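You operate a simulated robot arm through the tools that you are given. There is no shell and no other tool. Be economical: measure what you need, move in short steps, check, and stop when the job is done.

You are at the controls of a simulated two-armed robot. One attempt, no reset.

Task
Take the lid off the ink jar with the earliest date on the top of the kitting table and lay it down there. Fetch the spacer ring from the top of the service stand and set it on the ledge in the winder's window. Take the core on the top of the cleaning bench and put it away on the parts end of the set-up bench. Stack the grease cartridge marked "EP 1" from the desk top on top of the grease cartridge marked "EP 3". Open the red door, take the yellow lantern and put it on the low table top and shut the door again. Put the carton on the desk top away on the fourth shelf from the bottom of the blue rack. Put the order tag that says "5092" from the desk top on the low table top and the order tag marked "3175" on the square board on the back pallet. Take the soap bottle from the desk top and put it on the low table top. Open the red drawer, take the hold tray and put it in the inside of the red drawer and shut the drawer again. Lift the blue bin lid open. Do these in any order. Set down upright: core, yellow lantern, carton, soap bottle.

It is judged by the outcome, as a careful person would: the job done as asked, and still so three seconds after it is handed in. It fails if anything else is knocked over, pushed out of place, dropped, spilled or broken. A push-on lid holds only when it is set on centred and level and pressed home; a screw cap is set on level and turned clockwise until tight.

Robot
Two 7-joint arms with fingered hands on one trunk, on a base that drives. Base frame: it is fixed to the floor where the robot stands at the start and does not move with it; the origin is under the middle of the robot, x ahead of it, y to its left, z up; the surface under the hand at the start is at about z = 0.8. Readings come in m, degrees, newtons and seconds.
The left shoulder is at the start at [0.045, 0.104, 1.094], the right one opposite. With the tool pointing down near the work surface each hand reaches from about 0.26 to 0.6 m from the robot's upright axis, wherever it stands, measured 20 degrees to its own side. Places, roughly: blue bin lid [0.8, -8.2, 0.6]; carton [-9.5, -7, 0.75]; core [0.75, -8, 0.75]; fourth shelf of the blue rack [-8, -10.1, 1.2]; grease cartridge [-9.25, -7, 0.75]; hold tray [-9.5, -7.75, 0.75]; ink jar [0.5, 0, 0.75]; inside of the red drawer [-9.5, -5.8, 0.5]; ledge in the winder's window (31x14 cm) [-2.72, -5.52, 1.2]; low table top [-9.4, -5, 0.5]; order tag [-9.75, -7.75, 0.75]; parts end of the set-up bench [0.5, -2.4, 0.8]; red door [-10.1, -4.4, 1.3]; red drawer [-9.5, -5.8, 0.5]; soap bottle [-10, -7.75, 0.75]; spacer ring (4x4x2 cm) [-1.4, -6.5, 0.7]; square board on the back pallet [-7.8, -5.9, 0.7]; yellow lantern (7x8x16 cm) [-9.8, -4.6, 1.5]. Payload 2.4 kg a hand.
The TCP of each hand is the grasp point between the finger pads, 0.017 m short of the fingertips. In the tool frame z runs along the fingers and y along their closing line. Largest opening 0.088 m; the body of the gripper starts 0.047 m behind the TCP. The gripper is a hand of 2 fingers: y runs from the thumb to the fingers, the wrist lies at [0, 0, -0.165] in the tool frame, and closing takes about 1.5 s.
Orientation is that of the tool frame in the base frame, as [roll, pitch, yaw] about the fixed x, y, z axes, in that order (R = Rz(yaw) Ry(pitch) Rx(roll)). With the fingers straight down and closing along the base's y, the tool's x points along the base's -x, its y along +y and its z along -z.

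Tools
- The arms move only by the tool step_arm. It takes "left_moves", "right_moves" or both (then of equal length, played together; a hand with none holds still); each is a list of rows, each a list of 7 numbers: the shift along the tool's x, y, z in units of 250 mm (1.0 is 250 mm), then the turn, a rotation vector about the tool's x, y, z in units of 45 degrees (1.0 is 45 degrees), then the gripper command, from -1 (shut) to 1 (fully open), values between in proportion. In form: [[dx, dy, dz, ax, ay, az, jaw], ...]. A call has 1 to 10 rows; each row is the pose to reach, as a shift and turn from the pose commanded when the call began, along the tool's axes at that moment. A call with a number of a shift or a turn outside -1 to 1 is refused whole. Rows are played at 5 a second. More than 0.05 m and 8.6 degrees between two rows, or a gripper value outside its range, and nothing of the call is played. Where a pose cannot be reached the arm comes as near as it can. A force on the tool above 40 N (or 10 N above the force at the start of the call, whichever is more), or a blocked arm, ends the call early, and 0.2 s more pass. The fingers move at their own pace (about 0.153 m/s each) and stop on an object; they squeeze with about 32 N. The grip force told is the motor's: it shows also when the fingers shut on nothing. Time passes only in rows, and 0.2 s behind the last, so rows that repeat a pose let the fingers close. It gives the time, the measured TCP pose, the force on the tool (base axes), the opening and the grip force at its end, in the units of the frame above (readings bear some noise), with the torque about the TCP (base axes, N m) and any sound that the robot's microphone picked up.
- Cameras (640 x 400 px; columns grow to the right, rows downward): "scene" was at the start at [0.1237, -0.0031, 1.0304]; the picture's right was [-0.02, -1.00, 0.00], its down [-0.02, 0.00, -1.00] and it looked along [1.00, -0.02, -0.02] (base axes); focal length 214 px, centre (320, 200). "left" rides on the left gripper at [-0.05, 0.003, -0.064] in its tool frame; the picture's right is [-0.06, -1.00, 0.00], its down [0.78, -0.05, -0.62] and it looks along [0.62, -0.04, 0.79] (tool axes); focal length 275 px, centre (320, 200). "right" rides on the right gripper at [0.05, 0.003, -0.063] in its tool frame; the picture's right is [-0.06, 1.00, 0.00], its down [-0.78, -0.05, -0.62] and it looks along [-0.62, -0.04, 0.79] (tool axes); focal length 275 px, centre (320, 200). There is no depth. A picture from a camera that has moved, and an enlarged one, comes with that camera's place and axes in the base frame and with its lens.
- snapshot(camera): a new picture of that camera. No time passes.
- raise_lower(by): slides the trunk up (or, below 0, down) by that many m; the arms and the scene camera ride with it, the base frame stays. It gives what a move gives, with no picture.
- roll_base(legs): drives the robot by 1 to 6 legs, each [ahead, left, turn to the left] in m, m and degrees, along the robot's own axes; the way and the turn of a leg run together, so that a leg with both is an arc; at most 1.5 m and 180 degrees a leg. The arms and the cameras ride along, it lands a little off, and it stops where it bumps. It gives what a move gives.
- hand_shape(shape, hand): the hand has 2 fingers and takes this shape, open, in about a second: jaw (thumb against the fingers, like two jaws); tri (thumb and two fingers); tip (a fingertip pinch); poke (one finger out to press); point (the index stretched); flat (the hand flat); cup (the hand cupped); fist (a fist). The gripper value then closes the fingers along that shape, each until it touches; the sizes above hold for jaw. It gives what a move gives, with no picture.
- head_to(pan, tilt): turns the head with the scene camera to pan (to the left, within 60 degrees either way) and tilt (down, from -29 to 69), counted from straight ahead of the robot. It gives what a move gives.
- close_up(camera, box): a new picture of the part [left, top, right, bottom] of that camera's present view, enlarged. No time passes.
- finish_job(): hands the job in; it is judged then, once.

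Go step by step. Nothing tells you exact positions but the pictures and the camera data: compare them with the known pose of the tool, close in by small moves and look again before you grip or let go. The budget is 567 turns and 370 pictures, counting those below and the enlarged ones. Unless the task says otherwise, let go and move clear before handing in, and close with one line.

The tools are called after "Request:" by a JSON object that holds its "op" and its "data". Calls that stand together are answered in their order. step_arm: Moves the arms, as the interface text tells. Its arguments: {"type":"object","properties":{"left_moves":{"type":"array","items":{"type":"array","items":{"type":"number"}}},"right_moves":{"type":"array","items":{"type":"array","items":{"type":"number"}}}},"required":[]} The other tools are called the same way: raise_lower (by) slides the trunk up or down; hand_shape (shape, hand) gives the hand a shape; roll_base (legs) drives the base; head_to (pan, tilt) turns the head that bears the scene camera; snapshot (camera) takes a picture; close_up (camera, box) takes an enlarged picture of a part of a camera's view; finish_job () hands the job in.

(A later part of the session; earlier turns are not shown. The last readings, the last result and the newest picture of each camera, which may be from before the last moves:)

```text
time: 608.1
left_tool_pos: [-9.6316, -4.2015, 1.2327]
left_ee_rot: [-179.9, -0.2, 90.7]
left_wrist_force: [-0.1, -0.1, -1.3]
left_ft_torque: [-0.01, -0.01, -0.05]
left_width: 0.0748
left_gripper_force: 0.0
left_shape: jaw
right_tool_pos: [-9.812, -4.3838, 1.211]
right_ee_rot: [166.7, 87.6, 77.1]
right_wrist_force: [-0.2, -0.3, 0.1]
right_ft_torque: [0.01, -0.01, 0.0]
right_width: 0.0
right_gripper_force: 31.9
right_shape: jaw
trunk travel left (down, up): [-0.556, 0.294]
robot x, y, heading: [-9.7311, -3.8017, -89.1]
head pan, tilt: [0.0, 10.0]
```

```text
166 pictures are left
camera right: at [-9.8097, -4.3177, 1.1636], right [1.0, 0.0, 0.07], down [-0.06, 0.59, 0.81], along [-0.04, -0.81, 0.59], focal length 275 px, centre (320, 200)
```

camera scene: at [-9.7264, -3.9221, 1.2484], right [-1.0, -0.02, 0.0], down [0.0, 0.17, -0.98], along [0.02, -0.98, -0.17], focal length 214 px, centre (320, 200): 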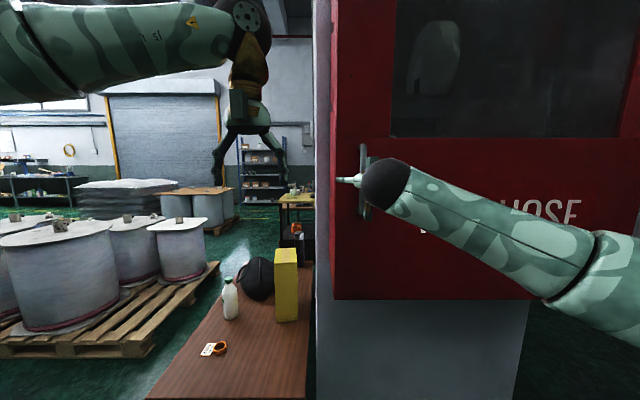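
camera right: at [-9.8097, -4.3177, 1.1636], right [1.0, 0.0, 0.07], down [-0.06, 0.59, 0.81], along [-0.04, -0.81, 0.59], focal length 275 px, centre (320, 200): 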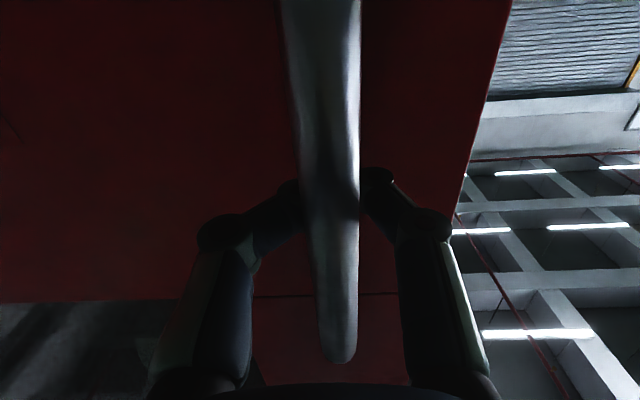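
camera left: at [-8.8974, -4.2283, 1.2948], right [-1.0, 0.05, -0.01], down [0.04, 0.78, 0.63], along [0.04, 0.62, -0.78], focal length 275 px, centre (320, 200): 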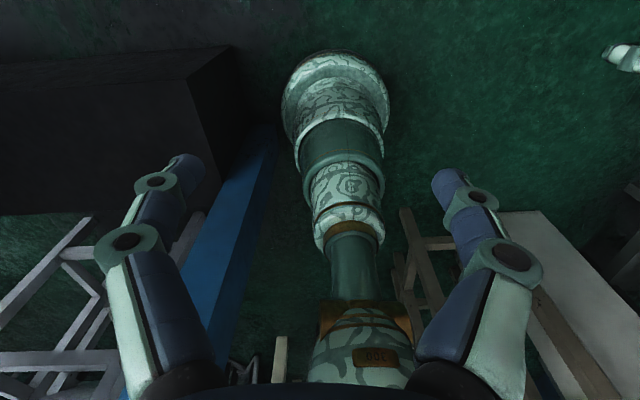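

The fingers have closed around the bar. I pull the door by backing the base along its arc.

Request:
{"op": "roll_base", "data": {"legs": [[-0.1, -0.009, 0], [-0.1, -0.027, 0]]}}

Request:
{"op": "snapshot", "data": {"camera": "scene"}}

```text
time: 610.0
left_tool_pos: [-9.6734, -4.0012, 1.2339]
left_ee_rot: [-179.9, -0.2, 90.7]
left_wrist_force: [0.1, 0.1, -0.9]
left_ft_torque: [0.04, -0.01, 0.0]
left_width: 0.0748
left_gripper_force: 0.0
left_shape: jaw
right_tool_pos: [-9.8543, -4.1826, 1.2109]
right_ee_rot: [164.1, 87.6, 74.4]
right_wrist_force: [-12.1, -3.9, 2.2]
right_ft_torque: [0.05, 0.07, 0.34]
right_width: 0.0
right_gripper_force: 31.9
right_shape: jaw
trunk travel left (down, up): [-0.556, 0.294]
robot x, y, heading: [-9.7677, -3.601, -89.1]
head pan, tilt: [0.0, 10.0]
```

```text
165 pictures are left
camera scene: at [-9.7685, -3.7208, 1.2485], right [-1.0, -0.02, 0.0], down [0.0, 0.17, -0.98], along [0.02, -0.98, -0.17], focal length 214 px, centre (320, 200)
```

scene: 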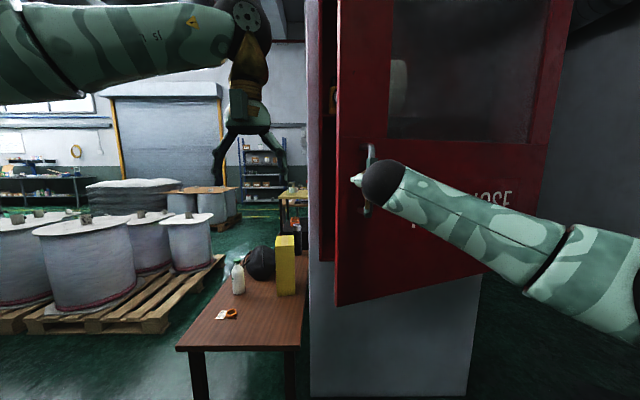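

Request:
{"op": "step_arm", "data": {"right_moves": [[0, -0.1, -0.12, 0, 0, 0, -1], [0, -0.17, -0.25, 0, 0, 0, -1], [0, -0.25, -0.38, 0, 0, 0, -1], [0, -0.34, -0.5, 0, 0, 0, -1], [0, -0.44, -0.6, 0, 0, 0, -1]]}}

Request:
{"op": "snapshot", "data": {"camera": "scene"}}

```text
time: 611.2
left_tool_pos: [-9.6712, -4.0012, 1.2338]
left_ee_rot: [-179.9, -0.2, 90.6]
left_wrist_force: [0.6, -1.1, 0.3]
left_ft_torque: [-0.02, 0.0, 0.01]
left_width: 0.0747
left_gripper_force: 0.1
left_shape: jaw
right_tool_pos: [-9.9658, -4.0342, 1.2148]
right_ee_rot: [166.7, 87.7, 77.1]
right_wrist_force: [-0.4, 0.4, 0.7]
right_ft_torque: [0.0, -0.01, 0.02]
right_width: 0.0001
right_gripper_force: 31.7
right_shape: jaw
trunk travel left (down, up): [-0.556, 0.294]
robot x, y, heading: [-9.765, -3.5985, -88.8]
head pan, tilt: [0.0, 10.0]
```

```text
164 pictures are left
camera scene: at [-9.7664, -3.7202, 1.2485], right [-1.0, -0.02, 0.0], down [0.0, 0.17, -0.98], along [0.02, -0.98, -0.17], focal length 214 px, centre (320, 200)
```

scene: 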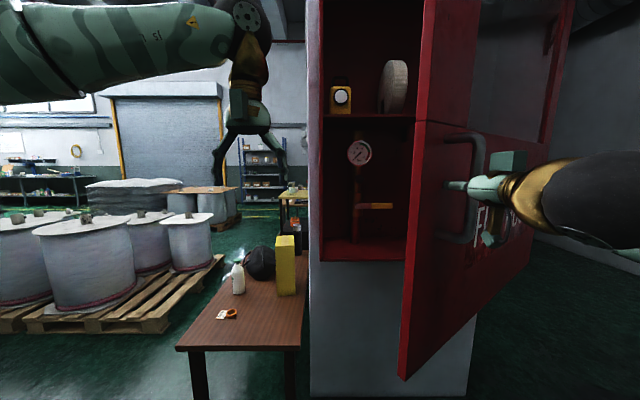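

Door about 45° open; the lantern is visible on the upper left shelf inside. I release the handle and push the door further from its inner side.

Request:
{"op": "step_arm", "data": {"right_moves": [[0, 0, 0, 0, 0, 0, 0], [0, 0, 0, 0, 0, 0, 0.6], [0, 0, 0, 0, 0, 0, 0.6], [0, 0, -0.12, 0, 0, 0, 0.6], [0, 0.02, -0.26, 0, 0, 0, 0.6], [0, 0.04, -0.4, 0, 0, 0, 0.6]]}}

Request:
{"op": "snapshot", "data": {"camera": "scene"}}

```text
time: 612.6
left_tool_pos: [-9.6715, -4.0011, 1.2337]
left_ee_rot: [-180.0, -0.2, 90.7]
left_wrist_force: [0.0, 0.4, 0.2]
left_ft_torque: [0.03, -0.01, 0.03]
left_width: 0.0745
left_gripper_force: 0.1
left_shape: jaw
right_tool_pos: [-9.9589, -3.9689, 1.2033]
right_ee_rot: [166.8, 87.7, 77.2]
right_wrist_force: [0.3, -0.5, -0.6]
right_ft_torque: [-0.01, 0.0, -0.01]
right_width: 0.0702
right_gripper_force: 0.0
right_shape: jaw
right hand out of reach, approached as far as the arm can: row 5, 6
trunk travel left (down, up): [-0.556, 0.294]
robot x, y, heading: [-9.7703, -3.6001, -88.8]
head pan, tilt: [0.0, 10.0]
```

```text
163 pictures are left
camera scene: at [-9.7659, -3.721, 1.2484], right [-1.0, -0.02, 0.0], down [0.0, 0.17, -0.98], along [0.02, -0.98, -0.17], focal length 214 px, centre (320, 200)
```

scene: 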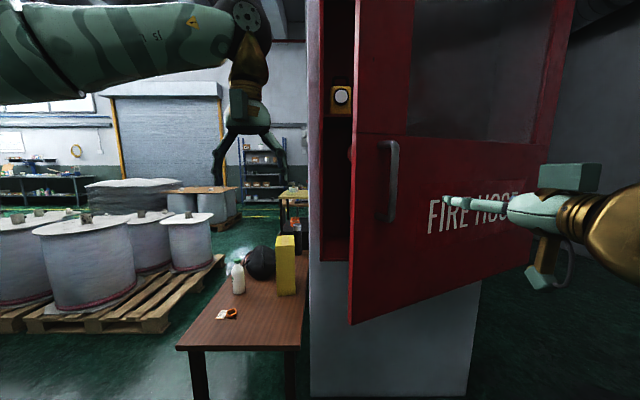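

The door drifted partly closed. I move the left hand aside and bring the right hand in past the door's edge to push it open from inside.

Request:
{"op": "step_arm", "data": {"left_moves": [[0, 0.15, 0, 0, 0, 0, 1], [0, 0.3, 0, 0, 0, 0, 1], [0, 0.45, 0, 0, 0, 0, 1], [0, 0.6, 0, 0, 0, 0, 1], [0, 0.7, 0, 0, 0, 0, 1], [0, 0.7, 0, 0, 0, 0, 1], [0, 0.7, 0, 0, 0, 0, 1]], "right_moves": [[0, 0, 0, 0, 0, 0, -1], [0, 0.15, 0.02, 0, 0, 0, -1], [0, 0.3, 0.04, 0, 0, 0, -1], [0, 0.45, 0.04, 0, 0, 0, -1], [0, 0.6, 0.04, 0, 0, 0, -1], [0, 0.75, 0.04, 0, 0, 0, -1], [0, 0.88, 0.04, 0, 0, 0, -1]]}}

Request:
{"op": "snapshot", "data": {"camera": "scene"}}

```text
time: 614.2
left_tool_pos: [-9.4974, -3.9984, 1.2331]
left_ee_rot: [-179.8, -0.3, 90.8]
left_wrist_force: [0.1, -0.4, -0.3]
left_ft_torque: [0.01, -0.01, -0.01]
left_width: 0.0878
left_gripper_force: 0.0
left_shape: jaw
right_tool_pos: [-9.7379, -3.976, 1.2046]
right_ee_rot: [168.9, 87.7, 79.0]
right_wrist_force: [-1.4, -0.1, 0.1]
right_ft_torque: [-0.01, 0.04, 0.0]
right_width: 0.0
right_gripper_force: 32.2
right_shape: jaw
trunk travel left (down, up): [-0.556, 0.294]
robot x, y, heading: [-9.7683, -3.6003, -89.0]
head pan, tilt: [0.0, 10.0]
```

```text
162 pictures are left
camera scene: at [-9.7654, -3.7211, 1.2484], right [-1.0, -0.02, 0.0], down [0.0, 0.17, -0.98], along [0.02, -0.98, -0.17], focal length 214 px, centre (320, 200)
```

scene: 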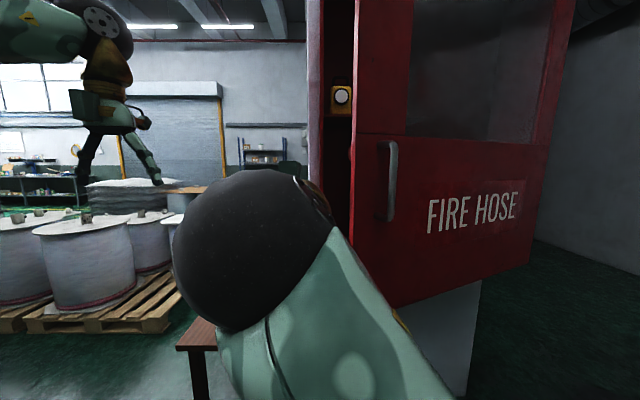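

Request:
{"op": "roll_base", "data": {"legs": [[0.26, 0.01, 0]]}}

Request:
{"op": "snapshot", "data": {"camera": "right"}}

Request:
{"op": "snapshot", "data": {"camera": "scene"}}

```text
time: 616.1
left_tool_pos: [-9.4821, -4.2629, 1.2325]
left_ee_rot: [-179.8, -0.3, 90.9]
left_wrist_force: [-0.5, 0.6, 0.0]
left_ft_torque: [0.01, -0.01, 0.03]
left_width: 0.0877
left_gripper_force: 0.0
left_shape: jaw
right_tool_pos: [-9.7231, -4.2406, 1.2045]
right_ee_rot: [167.7, 87.6, 78.3]
right_wrist_force: [0.0, -0.3, -0.4]
right_ft_torque: [-0.03, 0.01, -0.05]
right_width: 0.0
right_gripper_force: 31.9
right_shape: jaw
trunk travel left (down, up): [-0.556, 0.294]
robot x, y, heading: [-9.7547, -3.8645, -88.7]
head pan, tilt: [0.0, 10.0]
```

```text
161 pictures are left
camera right: at [-9.7198, -4.1742, 1.1567], right [1.0, 0.01, 0.07], down [-0.06, 0.59, 0.81], along [-0.04, -0.81, 0.58], focal length 275 px, centre (320, 200)
```

right: 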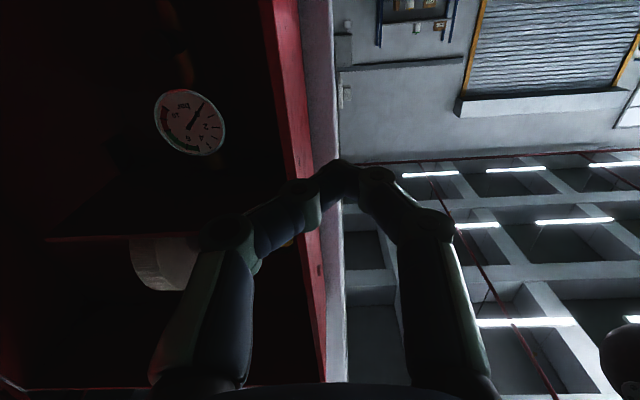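

```text
160 pictures are left
camera scene: at [-9.7504, -3.9858, 1.2483], right [-1.0, -0.02, 0.0], down [0.0, 0.17, -0.98], along [0.02, -0.98, -0.17], focal length 214 px, centre (320, 200)
```

scene: 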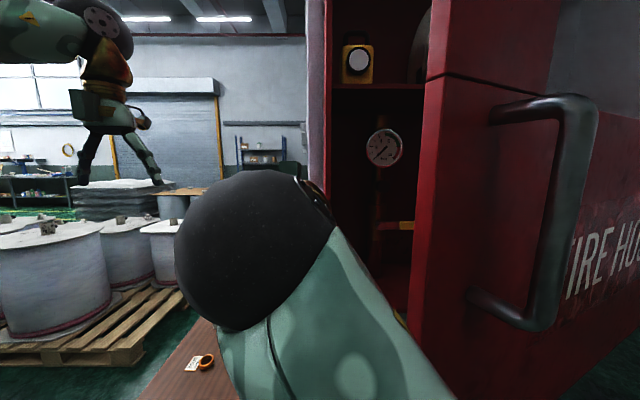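

Request:
{"op": "roll_base", "data": {"legs": [[0.03, -0.12, 0], [-0.12, -0.12, 0]]}}

Request:
{"op": "snapshot", "data": {"camera": "scene"}}

```text
time: 617.2
left_tool_pos: [-9.555, -4.2798, 1.2332]
left_ee_rot: [-179.7, -0.1, 90.9]
left_wrist_force: [0.8, -0.5, 0.4]
left_ft_torque: [0.01, 0.0, -0.02]
left_width: 0.088
left_gripper_force: 0.1
left_shape: jaw
right_tool_pos: [-9.7863, -4.2534, 1.2045]
right_ee_rot: [167.6, 87.6, 79.9]
right_wrist_force: [-0.6, 0.3, -0.4]
right_ft_torque: [0.01, 0.02, -0.01]
right_width: 0.0
right_gripper_force: 31.8
right_shape: jaw
trunk travel left (down, up): [-0.556, 0.294]
robot x, y, heading: [-9.8305, -3.8822, -88.5]
head pan, tilt: [0.0, 10.0]
stopped in leg 1: the robot was blocked; the commanded pose is now the measured one
```

```text
159 pictures are left
camera scene: at [-9.8239, -4.0043, 1.2486], right [-1.0, -0.02, 0.0], down [-0.01, 0.17, -0.98], along [0.02, -0.98, -0.17], focal length 214 px, centre (320, 200)
```

scene: 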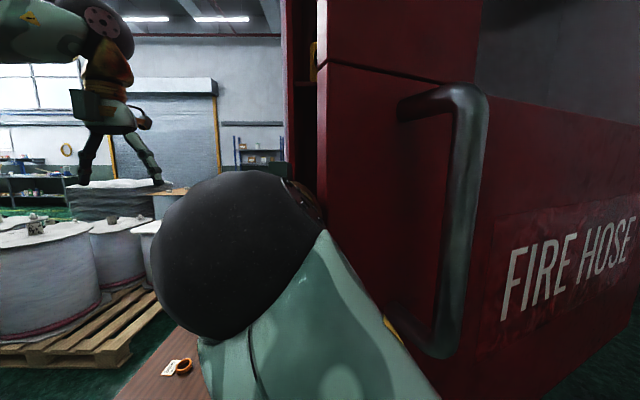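

Request:
{"op": "roll_base", "data": {"legs": [[-0.03, 0.36, 0]]}}

Request:
{"op": "step_arm", "data": {"right_moves": [[0, -0.17, 0, 0, 0, 0, -1], [0, -0.34, 0, 0, 0, 0, -1], [0, -0.51, 0.02, 0, 0, 0, -1], [0, -0.68, 0.04, 0, 0, 0, -1], [0, -0.85, 0.06, 0, 0, 0, -1], [0, -1.0, 0.06, 0, 0, 0, -1]]}}

Request:
{"op": "snapshot", "data": {"camera": "scene"}}

```text
time: 619.6
left_tool_pos: [-9.1951, -4.2451, 1.2327]
left_ee_rot: [-179.8, -0.1, 90.9]
left_wrist_force: [0.5, 0.4, 0.7]
left_ft_torque: [0.0, 0.02, -0.02]
left_width: 0.0879
left_gripper_force: 0.0
left_shape: jaw
right_tool_pos: [-9.4258, -4.2185, 1.2026]
right_ee_rot: [165.7, 87.5, 77.9]
right_wrist_force: [-0.2, -0.5, 0.4]
right_ft_torque: [0.02, 0.01, -0.04]
right_width: 0.0
right_gripper_force: 32.0
right_shape: jaw
trunk travel left (down, up): [-0.556, 0.294]
robot x, y, heading: [-9.4673, -3.847, -88.4]
head pan, tilt: [0.0, 10.0]
```

```text
time: 621.0
left_tool_pos: [-9.1955, -4.2437, 1.2323]
left_ee_rot: [-179.9, -0.1, 91.0]
left_wrist_force: [0.8, 1.2, 0.2]
left_ft_torque: [-0.01, -0.04, 0.0]
left_width: 0.0879
left_gripper_force: 0.0
left_shape: jaw
right_tool_pos: [-9.6767, -4.2454, 1.1971]
right_ee_rot: [163.5, 87.4, 75.6]
right_wrist_force: [0.2, -0.4, -0.1]
right_ft_torque: [0.05, 0.04, 0.0]
right_width: 0.0
right_gripper_force: 31.9
right_shape: jaw
trunk travel left (down, up): [-0.556, 0.294]
robot x, y, heading: [-9.4675, -3.8479, -88.7]
head pan, tilt: [0.0, 10.0]
```

```text
158 pictures are left
camera scene: at [-9.4647, -3.9681, 1.2484], right [-1.0, -0.02, 0.0], down [0.0, 0.17, -0.98], along [0.02, -0.98, -0.17], focal length 214 px, centre (320, 200)
```

scene: 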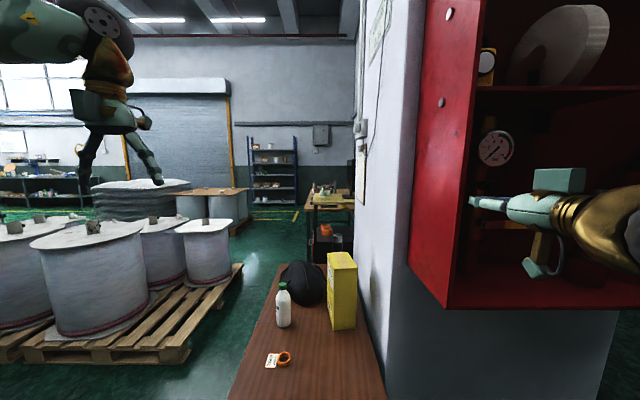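

Request:
{"op": "head_to", "data": {"pan": -35, "tilt": 10}}

Request:
{"op": "snapshot", "data": {"camera": "scene"}}

```text
time: 622.0
left_tool_pos: [-9.1948, -4.2449, 1.2336]
left_ee_rot: [-179.8, -0.2, 91.0]
left_wrist_force: [-0.5, 0.4, 1.0]
left_ft_torque: [-0.02, -0.01, 0.03]
left_width: 0.088
left_gripper_force: 0.1
left_shape: jaw
right_tool_pos: [-9.6769, -4.2451, 1.198]
right_ee_rot: [165.0, 87.4, 77.2]
right_wrist_force: [0.1, 0.1, 0.4]
right_ft_torque: [-0.02, 0.02, 0.02]
right_width: 0.0002
right_gripper_force: 32.1
right_shape: jaw
trunk travel left (down, up): [-0.556, 0.294]
robot x, y, heading: [-9.4692, -3.8455, -88.4]
head pan, tilt: [-35.0, 10.0]
```

```text
157 pictures are left
camera scene: at [-9.513, -3.9559, 1.2479], right [-0.87, 0.5, 0.0], down [0.09, 0.16, -0.98], along [-0.49, -0.85, -0.18], focal length 214 px, centre (320, 200)
```

scene: 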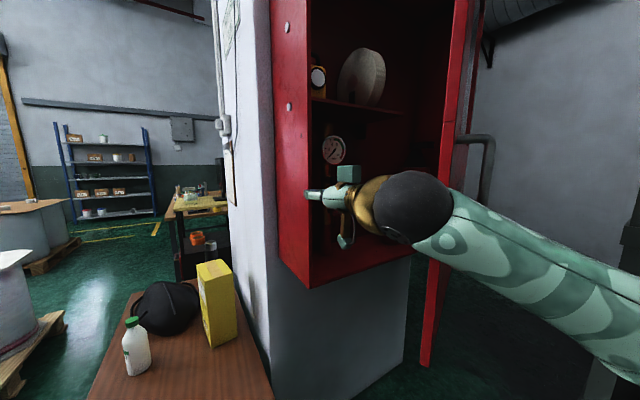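

The right arm wraps around the wrong side. I'll instead face along -x beside the cabinet and use the left hand, whose elbow stays on the inner side. First restore the right hand.

Request:
{"op": "step_arm", "data": {"right_moves": [[0, 0.05, -0.05, 0, 0.19, 0, 1], [0, 0.1, -0.1, 0, 0.38, 0, 1], [0, 0.15, -0.15, 0, 0.57, 0, 1], [0, 0.2, -0.2, 0, 0.76, 0, 1], [0, 0.25, -0.2, 0, 0.95, 0, 1]]}}

Request:
{"op": "step_arm", "data": {"right_moves": [[0, 0, 0, 0, 0.19, 0, 1], [0, 0, 0, 0, 0.38, 0, 1], [0, 0, 0, 0, 0.57, 0, 1], [0, 0, 0, 0, 0.76, 0, 1], [0, 0, 0, 0, 0.95, 0, 1], [0, 0, 0, 0, 1.0, 0, 1]]}}

Request:
{"op": "roll_base", "data": {"legs": [[-0.0, 0.22, 0], [0, 0, -91]]}}

Request:
{"op": "head_to", "data": {"pan": 10, "tilt": 10}}

Request:
{"op": "snapshot", "data": {"camera": "scene"}}

```text
time: 623.2
left_tool_pos: [-9.1953, -4.2451, 1.2347]
left_ee_rot: [-179.8, -0.2, 90.9]
left_wrist_force: [1.3, 0.5, -0.7]
left_ft_torque: [-0.01, -0.03, -0.01]
left_width: 0.0878
left_gripper_force: 0.0
left_shape: jaw
right_tool_pos: [-9.6123, -4.2044, 1.2017]
right_ee_rot: [179.2, 44.7, 91.8]
right_wrist_force: [1.0, -0.3, -0.1]
right_ft_torque: [0.01, 0.04, 0.02]
right_width: 0.0882
right_gripper_force: 0.1
right_shape: jaw
right hand out of reach, approached as far as the arm can: row 2, 3, 4, 5
trunk travel left (down, up): [-0.556, 0.294]
robot x, y, heading: [-9.4676, -3.8478, -88.8]
head pan, tilt: [-35.0, 10.0]
```

```text
time: 624.6
left_tool_pos: [-9.1948, -4.2439, 1.2341]
left_ee_rot: [-179.9, -0.3, 90.8]
left_wrist_force: [0.4, 0.3, 0.8]
left_ft_torque: [0.03, 0.03, 0.0]
left_width: 0.0879
left_gripper_force: 0.0
left_shape: jaw
right_tool_pos: [-9.6147, -4.2046, 1.2012]
right_ee_rot: [179.3, -0.4, 92.3]
right_wrist_force: [0.8, 0.1, 0.0]
right_ft_torque: [-0.01, 0.02, 0.01]
right_width: 0.0881
right_gripper_force: 0.0
right_shape: jaw
trunk travel left (down, up): [-0.556, 0.294]
robot x, y, heading: [-9.4666, -3.8485, -88.6]
head pan, tilt: [-35.0, 10.0]
```

```text
time: 630.0
left_tool_pos: [-9.6394, -4.1233, 1.2327]
left_ee_rot: [-179.8, -0.2, 2.2]
left_wrist_force: [-0.2, 0.4, 0.7]
left_ft_torque: [0.01, 0.02, 0.03]
left_width: 0.0884
left_gripper_force: 0.1
left_shape: jaw
right_tool_pos: [-9.6111, -3.7028, 1.2015]
right_ee_rot: [179.3, -0.2, 3.6]
right_wrist_force: [0.0, 0.8, -0.6]
right_ft_torque: [0.0, -0.01, -0.02]
right_width: 0.0881
right_gripper_force: 0.0
right_shape: jaw
trunk travel left (down, up): [-0.556, 0.294]
robot x, y, heading: [-9.25, -3.8424, -177.4]
head pan, tilt: [-35.0, 10.0]
```

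```text
time: 631.2
left_tool_pos: [-9.6397, -4.1252, 1.2319]
left_ee_rot: [-179.8, -0.3, 2.2]
left_wrist_force: [0.5, -0.3, 0.6]
left_ft_torque: [-0.02, -0.01, 0.04]
left_width: 0.0878
left_gripper_force: 0.0
left_shape: jaw
right_tool_pos: [-9.612, -3.7035, 1.2016]
right_ee_rot: [179.3, -0.2, 3.6]
right_wrist_force: [-0.6, 0.6, 0.4]
right_ft_torque: [-0.03, 0.01, 0.0]
right_width: 0.0882
right_gripper_force: 0.0
right_shape: jaw
trunk travel left (down, up): [-0.556, 0.294]
robot x, y, heading: [-9.2527, -3.8437, -177.6]
head pan, tilt: [10.0, 10.0]
```

```text
156 pictures are left
camera scene: at [-9.3667, -3.8644, 1.2484], right [-0.22, 0.98, 0.0], down [0.17, 0.04, -0.98], along [-0.96, -0.21, -0.17], focal length 214 px, centre (320, 200)
```

scene: 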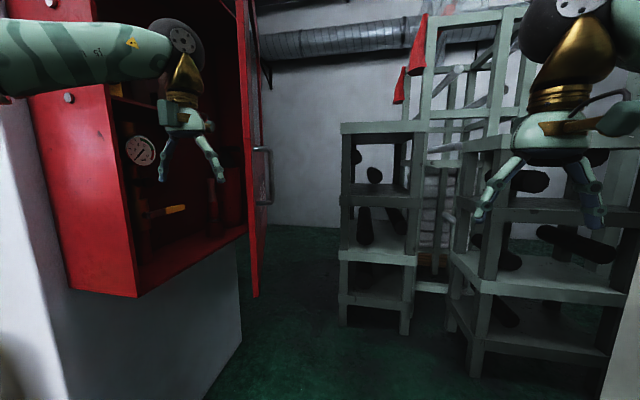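

The view is clear: the door edge is just past the left hand. I move in so the left hand passes the edge on the inner side.

Request:
{"op": "roll_base", "data": {"legs": [[0, 0.17, 0], [0.17, 0, 0]]}}

Request:
{"op": "snapshot", "data": {"camera": "scene"}}

```text
time: 633.7
left_tool_pos: [-9.8089, -4.2967, 1.2329]
left_ee_rot: [-179.8, -0.3, 1.8]
left_wrist_force: [-1.0, 1.3, -0.9]
left_ft_torque: [0.02, 0.0, 0.01]
left_width: 0.088
left_gripper_force: 0.1
left_shape: jaw
right_tool_pos: [-9.7764, -3.8748, 1.2015]
right_ee_rot: [179.3, -0.3, 3.1]
right_wrist_force: [0.7, 1.4, -0.4]
right_ft_torque: [-0.05, 0.01, 0.01]
right_width: 0.0882
right_gripper_force: 0.0
right_shape: jaw
trunk travel left (down, up): [-0.556, 0.294]
robot x, y, heading: [-9.4179, -4.0159, -177.8]
head pan, tilt: [10.0, 10.0]
```

```text
155 pictures are left
camera scene: at [-9.5333, -4.0394, 1.2483], right [-0.21, 0.98, 0.0], down [0.17, 0.04, -0.98], along [-0.96, -0.21, -0.17], focal length 214 px, centre (320, 200)
```

scene: 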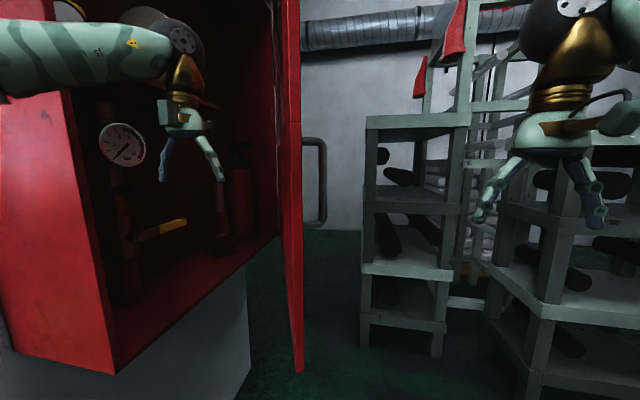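

Request:
{"op": "step_arm", "data": {"left_moves": [[-0.04, -0.1, 0, 0, 0, 0, -1], [-0.08, -0.25, 0, 0, 0, 0, -1], [-0.12, -0.4, 0, 0, 0, 0, -1], [-0.16, -0.55, 0, 0, 0, 0, -1], [-0.2, -0.7, 0, 0, 0, 0, -1], [-0.26, -0.85, 0, 0, 0, 0, -1], [-0.32, -1.0, 0, 0, 0, 0, -1]]}}

Request:
{"op": "snapshot", "data": {"camera": "scene"}}

```text
time: 635.3
left_tool_pos: [-9.8947, -4.0453, 1.2355]
left_ee_rot: [-179.9, -0.2, 1.8]
left_wrist_force: [-0.9, 0.4, -0.2]
left_ft_torque: [0.02, 0.05, 0.03]
left_width: 0.0
left_gripper_force: 31.9
left_shape: jaw
right_tool_pos: [-9.775, -3.8756, 1.2026]
right_ee_rot: [179.3, -0.1, 3.1]
right_wrist_force: [-0.7, -0.5, -0.4]
right_ft_torque: [0.0, 0.03, 0.01]
right_width: 0.0879
right_gripper_force: 0.1
right_shape: jaw
trunk travel left (down, up): [-0.556, 0.294]
robot x, y, heading: [-9.4156, -4.0212, -177.8]
head pan, tilt: [10.0, 10.0]
```

```text
154 pictures are left
camera scene: at [-9.5324, -4.0385, 1.2484], right [-0.21, 0.98, 0.0], down [0.17, 0.04, -0.98], along [-0.96, -0.21, -0.17], focal length 214 px, centre (320, 200)
```

scene: 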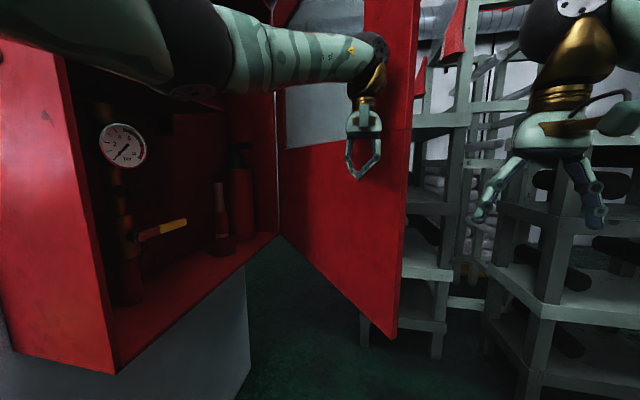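

Request:
{"op": "roll_base", "data": {"legs": [[0.08, -0.1, 0]]}}

Request:
{"op": "step_arm", "data": {"left_moves": [[-0.06, -0.1, 0, 0, 0, 0, -1], [-0.12, -0.2, 0, 0, 0, 0, -1], [-0.16, -0.32, 0, 0, 0, 0, -1]]}}

Request:
{"op": "snapshot", "data": {"camera": "scene"}}

```text
time: 636.6
left_tool_pos: [-9.9816, -3.9489, 1.2367]
left_ee_rot: [-179.9, -0.4, 1.8]
left_wrist_force: [-0.4, 0.0, -0.3]
left_ft_torque: [0.0, 0.03, 0.01]
left_width: 0.0
left_gripper_force: 32.1
left_shape: jaw
right_tool_pos: [-9.8607, -3.7783, 1.2015]
right_ee_rot: [179.3, -0.3, 3.0]
right_wrist_force: [-0.1, 0.2, -0.6]
right_ft_torque: [0.0, 0.01, -0.01]
right_width: 0.088
right_gripper_force: 0.0
right_shape: jaw
trunk travel left (down, up): [-0.556, 0.294]
robot x, y, heading: [-9.4988, -3.919, -177.8]
head pan, tilt: [10.0, 10.0]
```

```text
time: 637.4
left_tool_pos: [-9.9923, -3.8876, 1.2321]
left_ee_rot: [-179.9, -0.2, 1.6]
left_wrist_force: [-0.9, 0.0, 0.3]
left_ft_torque: [0.0, 0.01, -0.02]
left_width: 0.0001
left_gripper_force: 31.9
left_shape: jaw
left hand out of reach, approached as far as the arm can: row 2, 3
right_tool_pos: [-9.8587, -3.7777, 1.2015]
right_ee_rot: [179.2, -0.2, 3.0]
right_wrist_force: [-1.0, 0.1, 0.2]
right_ft_torque: [0.0, 0.01, -0.01]
right_width: 0.0877
right_gripper_force: 0.0
right_shape: jaw
trunk travel left (down, up): [-0.556, 0.294]
robot x, y, heading: [-9.5056, -3.92, -177.6]
head pan, tilt: [10.0, 10.0]
```

```text
153 pictures are left
camera scene: at [-9.6161, -3.941, 1.2485], right [-0.21, 0.98, 0.0], down [0.17, 0.04, -0.98], along [-0.96, -0.21, -0.17], focal length 214 px, centre (320, 200)
```

scene: 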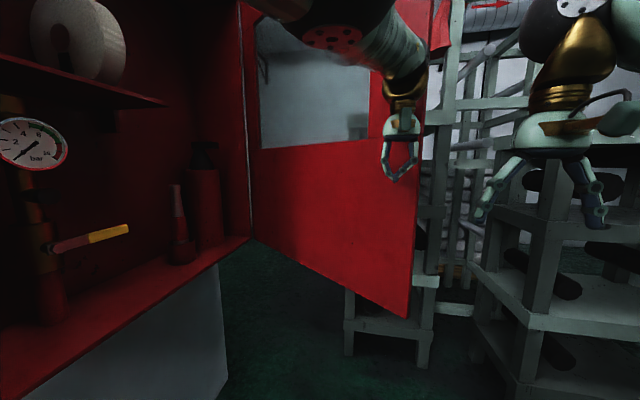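

Door is open about 65°. I back away and turn to face the cabinet for the lantern.

Request:
{"op": "roll_base", "data": {"legs": [[-0.27, -0.1, 0], [0, 0, 88]]}}

Request:
{"op": "head_to", "data": {"pan": -30, "tilt": -5}}

Request:
{"op": "snapshot", "data": {"camera": "scene"}}

```text
time: 643.0
left_tool_pos: [-9.2948, -4.3034, 1.2319]
left_ee_rot: [-179.8, -0.3, 88.3]
left_wrist_force: [0.2, 0.2, 0.6]
left_ft_torque: [0.01, -0.03, -0.01]
left_width: 0.0
left_gripper_force: 32.3
left_shape: jaw
right_tool_pos: [-9.3956, -4.1632, 1.202]
right_ee_rot: [179.4, -0.3, 89.5]
right_wrist_force: [0.3, -0.8, 0.0]
right_ft_torque: [0.01, 0.03, 0.02]
right_width: 0.0879
right_gripper_force: 0.1
right_shape: jaw
trunk travel left (down, up): [-0.556, 0.294]
robot x, y, heading: [-9.2323, -3.8146, -91.0]
head pan, tilt: [10.0, 10.0]
```

```text
time: 644.1
left_tool_pos: [-9.2957, -4.3029, 1.2314]
left_ee_rot: [-179.8, -0.3, 88.3]
left_wrist_force: [-0.1, 0.2, -0.3]
left_ft_torque: [-0.02, -0.01, -0.01]
left_width: 0.0
left_gripper_force: 32.5
left_shape: jaw
right_tool_pos: [-9.3966, -4.1629, 1.2019]
right_ee_rot: [179.3, -0.2, 89.5]
right_wrist_force: [-0.4, 0.4, -1.0]
right_ft_torque: [0.03, 0.01, -0.02]
right_width: 0.0881
right_gripper_force: 0.0
right_shape: jaw
trunk travel left (down, up): [-0.556, 0.294]
robot x, y, heading: [-9.23, -3.8105, -91.3]
head pan, tilt: [-30.0, -5.0]
```

```text
152 pictures are left
camera scene: at [-9.2722, -3.9199, 1.2691], right [-0.9, 0.44, 0.0], down [-0.02, -0.05, -1.0], along [-0.44, -0.9, 0.05], focal length 214 px, centre (320, 200)
```

scene: 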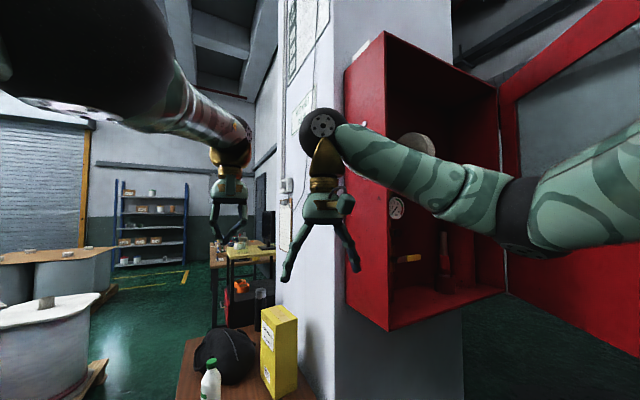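

Request:
{"op": "step_arm", "data": {"left_moves": [[0.05, 0.15, 0, 0, 0, 0, -1], [0.1, 0.3, 0, 0, 0, 0, -1], [0.16, 0.45, 0, 0, 0, 0, 1], [0.24, 0.6, 0, 0, 0, 0, 1], [0.3, 0.75, 0, 0, 0, 0, 1], [0.3, 0.9, 0, 0, 0, 0, 1]]}}

Request:
{"op": "roll_base", "data": {"legs": [[0, -0.45, 1]]}}

Request:
{"op": "head_to", "data": {"pan": -10, "tilt": -5}}

Request:
{"op": "snapshot", "data": {"camera": "scene"}}

```text
time: 645.5
left_tool_pos: [-9.0646, -4.2328, 1.2325]
left_ee_rot: [-179.9, -0.2, 88.2]
left_wrist_force: [-0.5, -0.6, 0.3]
left_ft_torque: [0.0, 0.02, -0.03]
left_width: 0.0879
left_gripper_force: 0.0
left_shape: jaw
left hand out of reach, approached as far as the arm can: row 1, 2
right_tool_pos: [-9.3953, -4.1636, 1.202]
right_ee_rot: [179.3, -0.2, 89.6]
right_wrist_force: [0.2, 0.3, -0.4]
right_ft_torque: [-0.01, 0.01, -0.01]
right_width: 0.0882
right_gripper_force: 0.1
right_shape: jaw
trunk travel left (down, up): [-0.556, 0.294]
robot x, y, heading: [-9.2362, -3.8133, -91.2]
head pan, tilt: [-30.0, -5.0]
```

```text
time: 648.2
left_tool_pos: [-9.5051, -4.2256, 1.2319]
left_ee_rot: [-179.8, -0.3, 89.8]
left_wrist_force: [0.0, 0.7, 0.0]
left_ft_torque: [0.01, 0.03, 0.0]
left_width: 0.088
left_gripper_force: 0.0
left_shape: jaw
right_tool_pos: [-9.8389, -4.1627, 1.2008]
right_ee_rot: [179.3, -0.3, 91.1]
right_wrist_force: [-0.3, 0.5, -0.5]
right_ft_torque: [-0.01, -0.02, 0.04]
right_width: 0.0878
right_gripper_force: 0.1
right_shape: jaw
trunk travel left (down, up): [-0.556, 0.294]
robot x, y, heading: [-9.679, -3.8093, -89.8]
head pan, tilt: [-30.0, -5.0]
```

```text
time: 649.1
left_tool_pos: [-9.5048, -4.2254, 1.2321]
left_ee_rot: [-179.8, -0.3, 89.8]
left_wrist_force: [-0.1, -1.1, 0.1]
left_ft_torque: [-0.01, -0.02, 0.02]
left_width: 0.0879
left_gripper_force: 0.1
left_shape: jaw
right_tool_pos: [-9.8375, -4.1634, 1.2025]
right_ee_rot: [179.3, -0.3, 91.2]
right_wrist_force: [-0.5, -0.3, 0.1]
right_ft_torque: [-0.03, -0.02, 0.01]
right_width: 0.0882
right_gripper_force: 0.0
right_shape: jaw
trunk travel left (down, up): [-0.556, 0.294]
robot x, y, heading: [-9.6886, -3.8034, -89.8]
head pan, tilt: [-10.0, -5.0]
```

```text
151 pictures are left
camera scene: at [-9.6973, -3.9223, 1.2722], right [-0.99, 0.17, 0.0], down [-0.01, -0.09, -1.0], along [-0.17, -0.98, 0.09], focal length 214 px, centre (320, 200)
```

scene: 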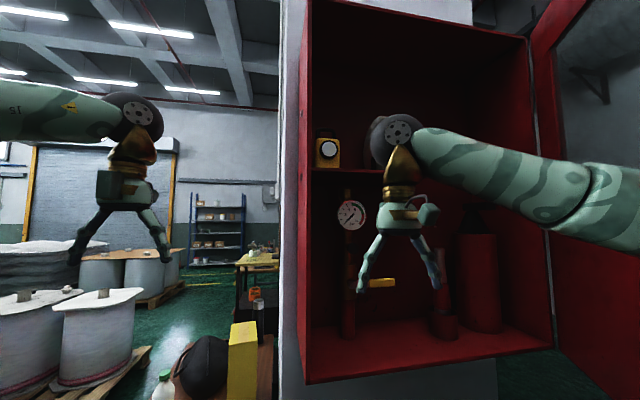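

Request:
{"op": "close_up", "data": {"camera": "scene", "box": [290, 100, 430, 240]}}

```text
2.86 times, centred on (360, 170) of scene
camera zoom: at [-9.6973, -3.9223, 1.2722], right [-0.99, 0.17, 0.0], down [-0.01, -0.09, -1.0], along [-0.17, -0.98, 0.09], focal length 613 px, centre (206, 286)
```

zoom: 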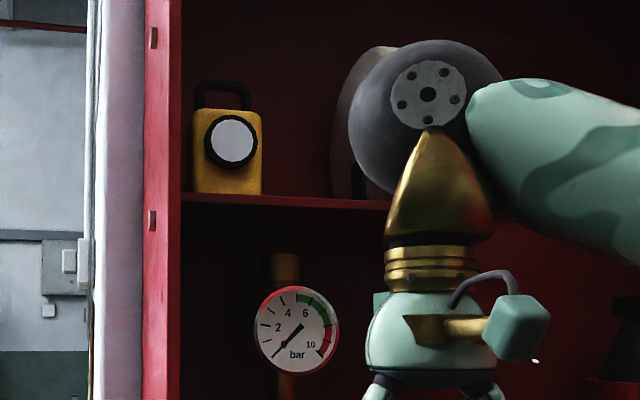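

The lantern's body is about 7 cm wide; I'll grip it horizontally. I raise the trunk and turn the right hand forward.

Request:
{"op": "raise_lower", "data": {"by": 0.2}}

Request:
{"op": "step_arm", "data": {"right_moves": [[-0.06, 0, -0.1, 0, -0.19, 0, 1], [-0.12, 0, -0.2, 0, -0.38, 0, 1], [-0.2, 0, -0.3, 0, -0.57, 0, 1], [-0.28, 0, -0.4, 0, -0.76, 0, 1], [-0.36, 0, -0.45, 0, -0.95, 0, 1]]}}

Request:
{"op": "step_arm", "data": {"right_moves": [[0, 0, 0, 0, -0.19, 0, 1], [0, 0, 0, 0, -0.38, 0, 1], [0, 0, 0, 0, -0.57, 0, 1], [0, 0, 0, 0, -0.76, 0, 1], [0, 0, 0, 0, -0.95, 0, 1], [0, 0, 0, 0, -1.0, 0, 1]]}}

Request:
{"op": "snapshot", "data": {"camera": "right"}}

Request:
{"op": "snapshot", "data": {"camera": "scene"}}

```text
time: 651.2
left_tool_pos: [-9.5059, -4.2257, 1.432]
left_ee_rot: [-179.9, -0.2, 89.9]
left_wrist_force: [-0.1, 0.8, 0.1]
left_ft_torque: [0.02, -0.01, -0.01]
left_width: 0.0883
left_gripper_force: 0.0
left_shape: jaw
right_tool_pos: [-9.8379, -4.1632, 1.4023]
right_ee_rot: [179.3, -0.2, 91.1]
right_wrist_force: [0.2, -0.7, 0.7]
right_ft_torque: [0.02, 0.0, -0.03]
right_width: 0.0877
right_gripper_force: 0.1
right_shape: jaw
trunk travel left (down, up): [-0.756, 0.094]
robot x, y, heading: [-9.6814, -3.8055, -89.9]
head pan, tilt: [-10.0, -5.0]
```

```text
time: 652.4
left_tool_pos: [-9.5043, -4.2264, 1.4322]
left_ee_rot: [-179.7, -0.3, 89.8]
left_wrist_force: [0.1, -0.6, -0.3]
left_ft_torque: [-0.04, -0.01, 0.0]
left_width: 0.0879
left_gripper_force: 0.0
left_shape: jaw
right_tool_pos: [-9.8383, -4.2529, 1.5142]
right_ee_rot: [179.1, 42.7, 90.4]
right_wrist_force: [0.7, 0.7, 0.3]
right_ft_torque: [-0.03, 0.0, 0.01]
right_width: 0.0878
right_gripper_force: 0.0
right_shape: jaw
trunk travel left (down, up): [-0.756, 0.094]
robot x, y, heading: [-9.6795, -3.8077, -89.5]
head pan, tilt: [-10.0, -5.0]
```

```text
time: 653.8
left_tool_pos: [-9.5041, -4.2258, 1.4326]
left_ee_rot: [-179.7, -0.4, 89.8]
left_wrist_force: [0.6, 0.5, 0.1]
left_ft_torque: [-0.01, -0.03, 0.01]
left_width: 0.0877
left_gripper_force: 0.0
left_shape: jaw
right_tool_pos: [-9.8372, -4.2538, 1.5131]
right_ee_rot: [164.6, 87.5, 75.7]
right_wrist_force: [-0.1, 0.3, -0.1]
right_ft_torque: [0.01, -0.01, 0.03]
right_width: 0.0879
right_gripper_force: 0.2
right_shape: jaw
trunk travel left (down, up): [-0.756, 0.094]
robot x, y, heading: [-9.6849, -3.8045, -89.7]
head pan, tilt: [-10.0, -5.0]
```

```text
149 pictures are left
camera right: at [-9.8344, -4.187, 1.4668], right [1.0, 0.02, 0.07], down [-0.07, 0.58, 0.81], along [-0.03, -0.81, 0.58], focal length 275 px, centre (320, 200)
```

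right: 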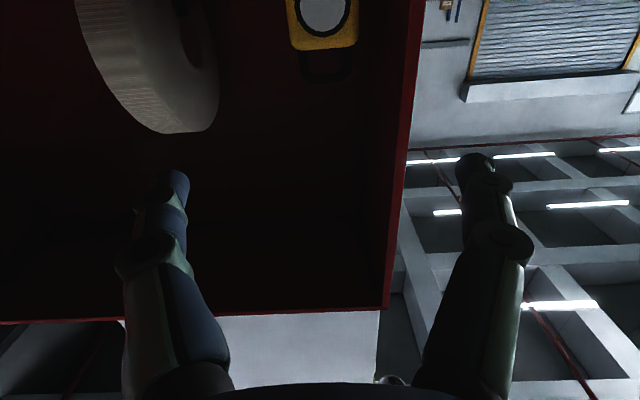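

```text
148 pictures are left
camera scene: at [-9.6972, -3.9213, 1.4725], right [-0.99, 0.17, 0.0], down [-0.01, -0.09, -1.0], along [-0.17, -0.98, 0.09], focal length 214 px, centre (320, 200)
```

scene: 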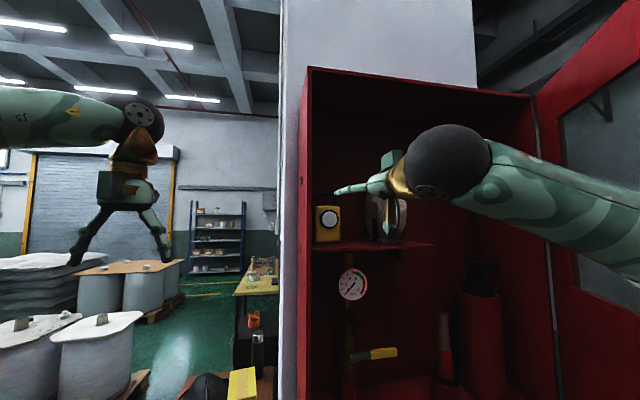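

Request:
{"op": "step_arm", "data": {"right_moves": [[0.05, 0.02, 0, 0, 0, 0, 1], [0.11, 0.033, 0, 0, 0, 0, 1], [0.11, 0.033, 0, 0, 0, 0, 1]]}}

Request:
{"op": "roll_base", "data": {"legs": [[0.18, 0, 0]]}}

Request:
{"op": "snapshot", "data": {"camera": "right"}}

Request:
{"op": "snapshot", "data": {"camera": "scene"}}

```text
time: 654.6
left_tool_pos: [-9.504, -4.2248, 1.4329]
left_ee_rot: [-179.8, -0.3, 89.7]
left_wrist_force: [-0.9, 0.2, -0.6]
left_ft_torque: [-0.01, -0.02, -0.02]
left_width: 0.0879
left_gripper_force: 0.0
left_shape: jaw
right_tool_pos: [-9.8278, -4.2527, 1.4851]
right_ee_rot: [165.1, 87.5, 76.1]
right_wrist_force: [-0.2, 0.2, 0.1]
right_ft_torque: [0.02, 0.05, -0.03]
right_width: 0.0878
right_gripper_force: 0.0
right_shape: jaw
trunk travel left (down, up): [-0.756, 0.094]
robot x, y, heading: [-9.6822, -3.8066, -89.9]
head pan, tilt: [-10.0, -5.0]
```

```text
time: 656.1
left_tool_pos: [-9.5049, -4.4062, 1.4331]
left_ee_rot: [-179.8, -0.5, 89.8]
left_wrist_force: [0.2, 0.1, -0.1]
left_ft_torque: [0.02, 0.02, 0.03]
left_width: 0.0879
left_gripper_force: 0.0
left_shape: jaw
right_tool_pos: [-9.8285, -4.4319, 1.4845]
right_ee_rot: [165.5, 87.4, 76.5]
right_wrist_force: [-0.2, -0.5, 0.1]
right_ft_torque: [-0.02, -0.03, 0.02]
right_width: 0.0879
right_gripper_force: 0.0
right_shape: jaw
trunk travel left (down, up): [-0.756, 0.094]
robot x, y, heading: [-9.6815, -3.9904, -89.9]
head pan, tilt: [-10.0, -5.0]
```

```text
147 pictures are left
camera right: at [-9.8262, -4.3657, 1.4378], right [1.0, 0.01, 0.07], down [-0.07, 0.58, 0.81], along [-0.03, -0.81, 0.58], focal length 275 px, centre (320, 200)
```

right: 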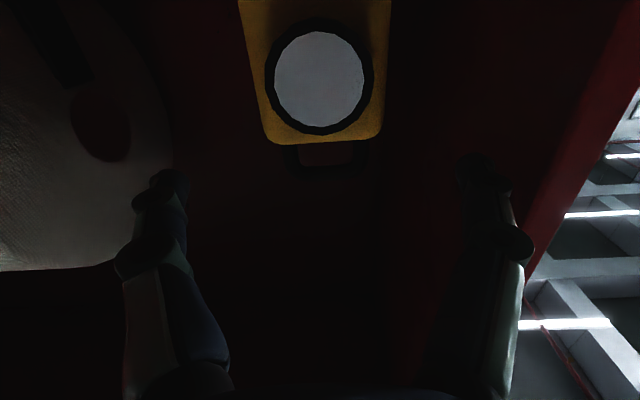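

```text
146 pictures are left
camera scene: at [-9.6969, -4.1018, 1.4724], right [-0.99, 0.17, 0.0], down [-0.01, -0.08, -1.0], along [-0.17, -0.98, 0.09], focal length 214 px, centre (320, 200)
```

scene: 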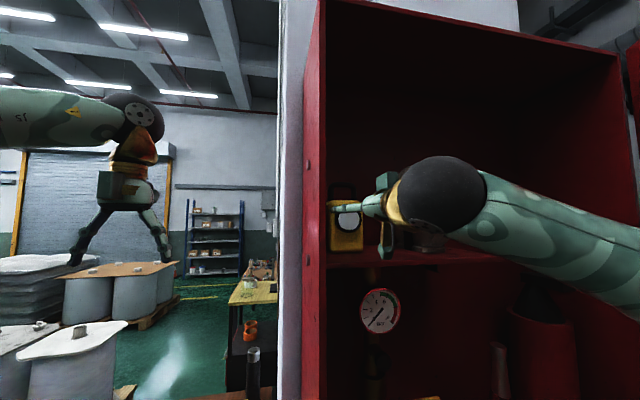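

Request:
{"op": "step_arm", "data": {"right_moves": [[0, 0, 0.12, 0, 0, 0, 1], [0, 0, 0.24, 0, 0, 0, 1], [0, 0, 0.36, 0, 0, 0, 1], [0, 0, 0.46, 0, 0, 0, 1], [0, 0, 0.46, 0, 0, 0, 1]]}}

Request:
{"op": "snapshot", "data": {"camera": "right"}}

Request:
{"op": "close_up", "data": {"camera": "scene", "box": [300, 140, 480, 280]}}

```text
time: 657.3
left_tool_pos: [-9.505, -4.405, 1.4322]
left_ee_rot: [-179.7, -0.4, 89.7]
left_wrist_force: [0.3, 0.7, -0.1]
left_ft_torque: [0.01, 0.02, 0.01]
left_width: 0.088
left_gripper_force: 0.0
left_shape: jaw
right_tool_pos: [-9.827, -4.5458, 1.4798]
right_ee_rot: [164.9, 87.5, 75.9]
right_wrist_force: [-0.2, 0.2, 0.0]
right_ft_torque: [-0.01, -0.03, -0.01]
right_width: 0.088
right_gripper_force: 0.0
right_shape: jaw
trunk travel left (down, up): [-0.756, 0.094]
robot x, y, heading: [-9.6841, -3.9837, -89.9]
head pan, tilt: [-10.0, -5.0]
```

```text
145 pictures are left
camera right: at [-9.8243, -4.4792, 1.4327], right [1.0, 0.01, 0.07], down [-0.07, 0.58, 0.81], along [-0.03, -0.81, 0.58], focal length 275 px, centre (320, 200)
```

right: 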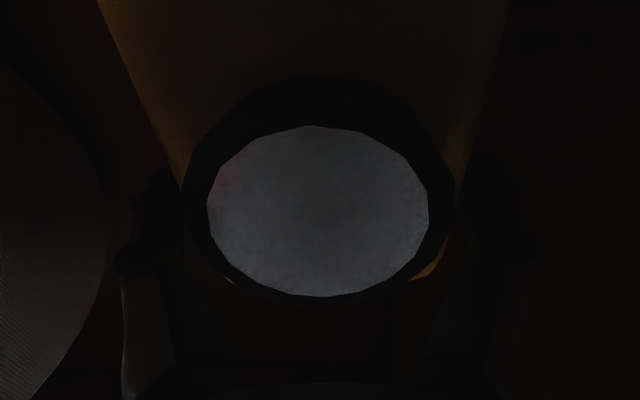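

```text
2.86 times, centred on (390, 210) of scene
camera zoom: at [-9.6968, -4.1003, 1.4725], right [-0.99, 0.17, 0.0], down [-0.01, -0.09, -1.0], along [-0.17, -0.98, 0.09], focal length 613 px, centre (120, 171)
```

zoom: 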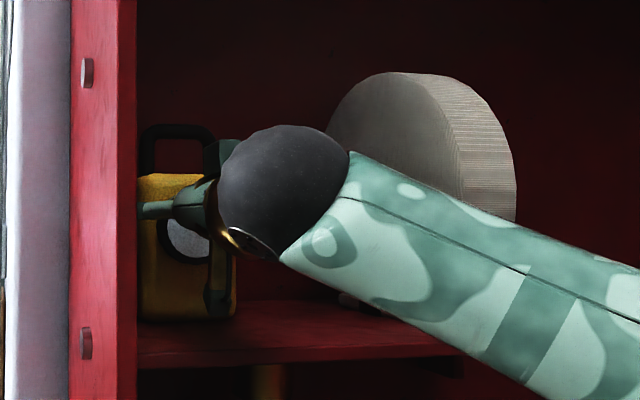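

Request:
{"op": "step_arm", "data": {"right_moves": [[0, 0, 0.02, 0, 0, 0, -1], [0, 0, 0.02, 0, 0, 0, -1], [0, 0, 0.02, 0, 0, 0, -1], [0, 0, 0.02, 0, 0, 0, -1], [-0.06, 0, 0.02, 0, 0, 0, -1], [-0.12, 0, 0.02, 0, 0, 0, -1]]}}

Request:
{"op": "close_up", "data": {"camera": "scene", "box": [300, 140, 480, 280]}}

```text
time: 658.7
left_tool_pos: [-9.5049, -4.4062, 1.4319]
left_ee_rot: [-179.9, -0.4, 89.7]
left_wrist_force: [0.3, 0.4, -0.2]
left_ft_torque: [0.02, -0.03, 0.0]
left_width: 0.088
left_gripper_force: 0.1
left_shape: jaw
right_tool_pos: [-9.825, -4.5517, 1.5097]
right_ee_rot: [165.8, 87.4, 76.7]
right_wrist_force: [0.1, -0.4, -3.8]
right_ft_torque: [0.02, -0.03, 0.0]
right_width: 0.0723
right_gripper_force: 32.0
right_shape: jaw
trunk travel left (down, up): [-0.756, 0.094]
robot x, y, heading: [-9.6844, -3.9823, -89.8]
head pan, tilt: [-10.0, -5.0]
```

```text
2.86 times, centred on (390, 210) of scene
camera zoom: at [-9.6969, -4.101, 1.4724], right [-0.99, 0.17, 0.0], down [-0.01, -0.09, -1.0], along [-0.17, -0.98, 0.09], focal length 613 px, centre (120, 171)
```

zoom: 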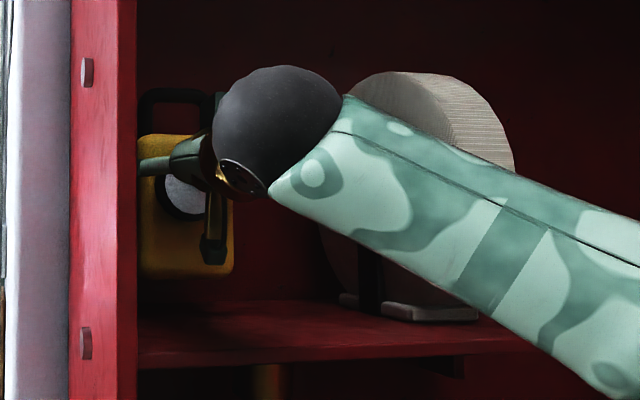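

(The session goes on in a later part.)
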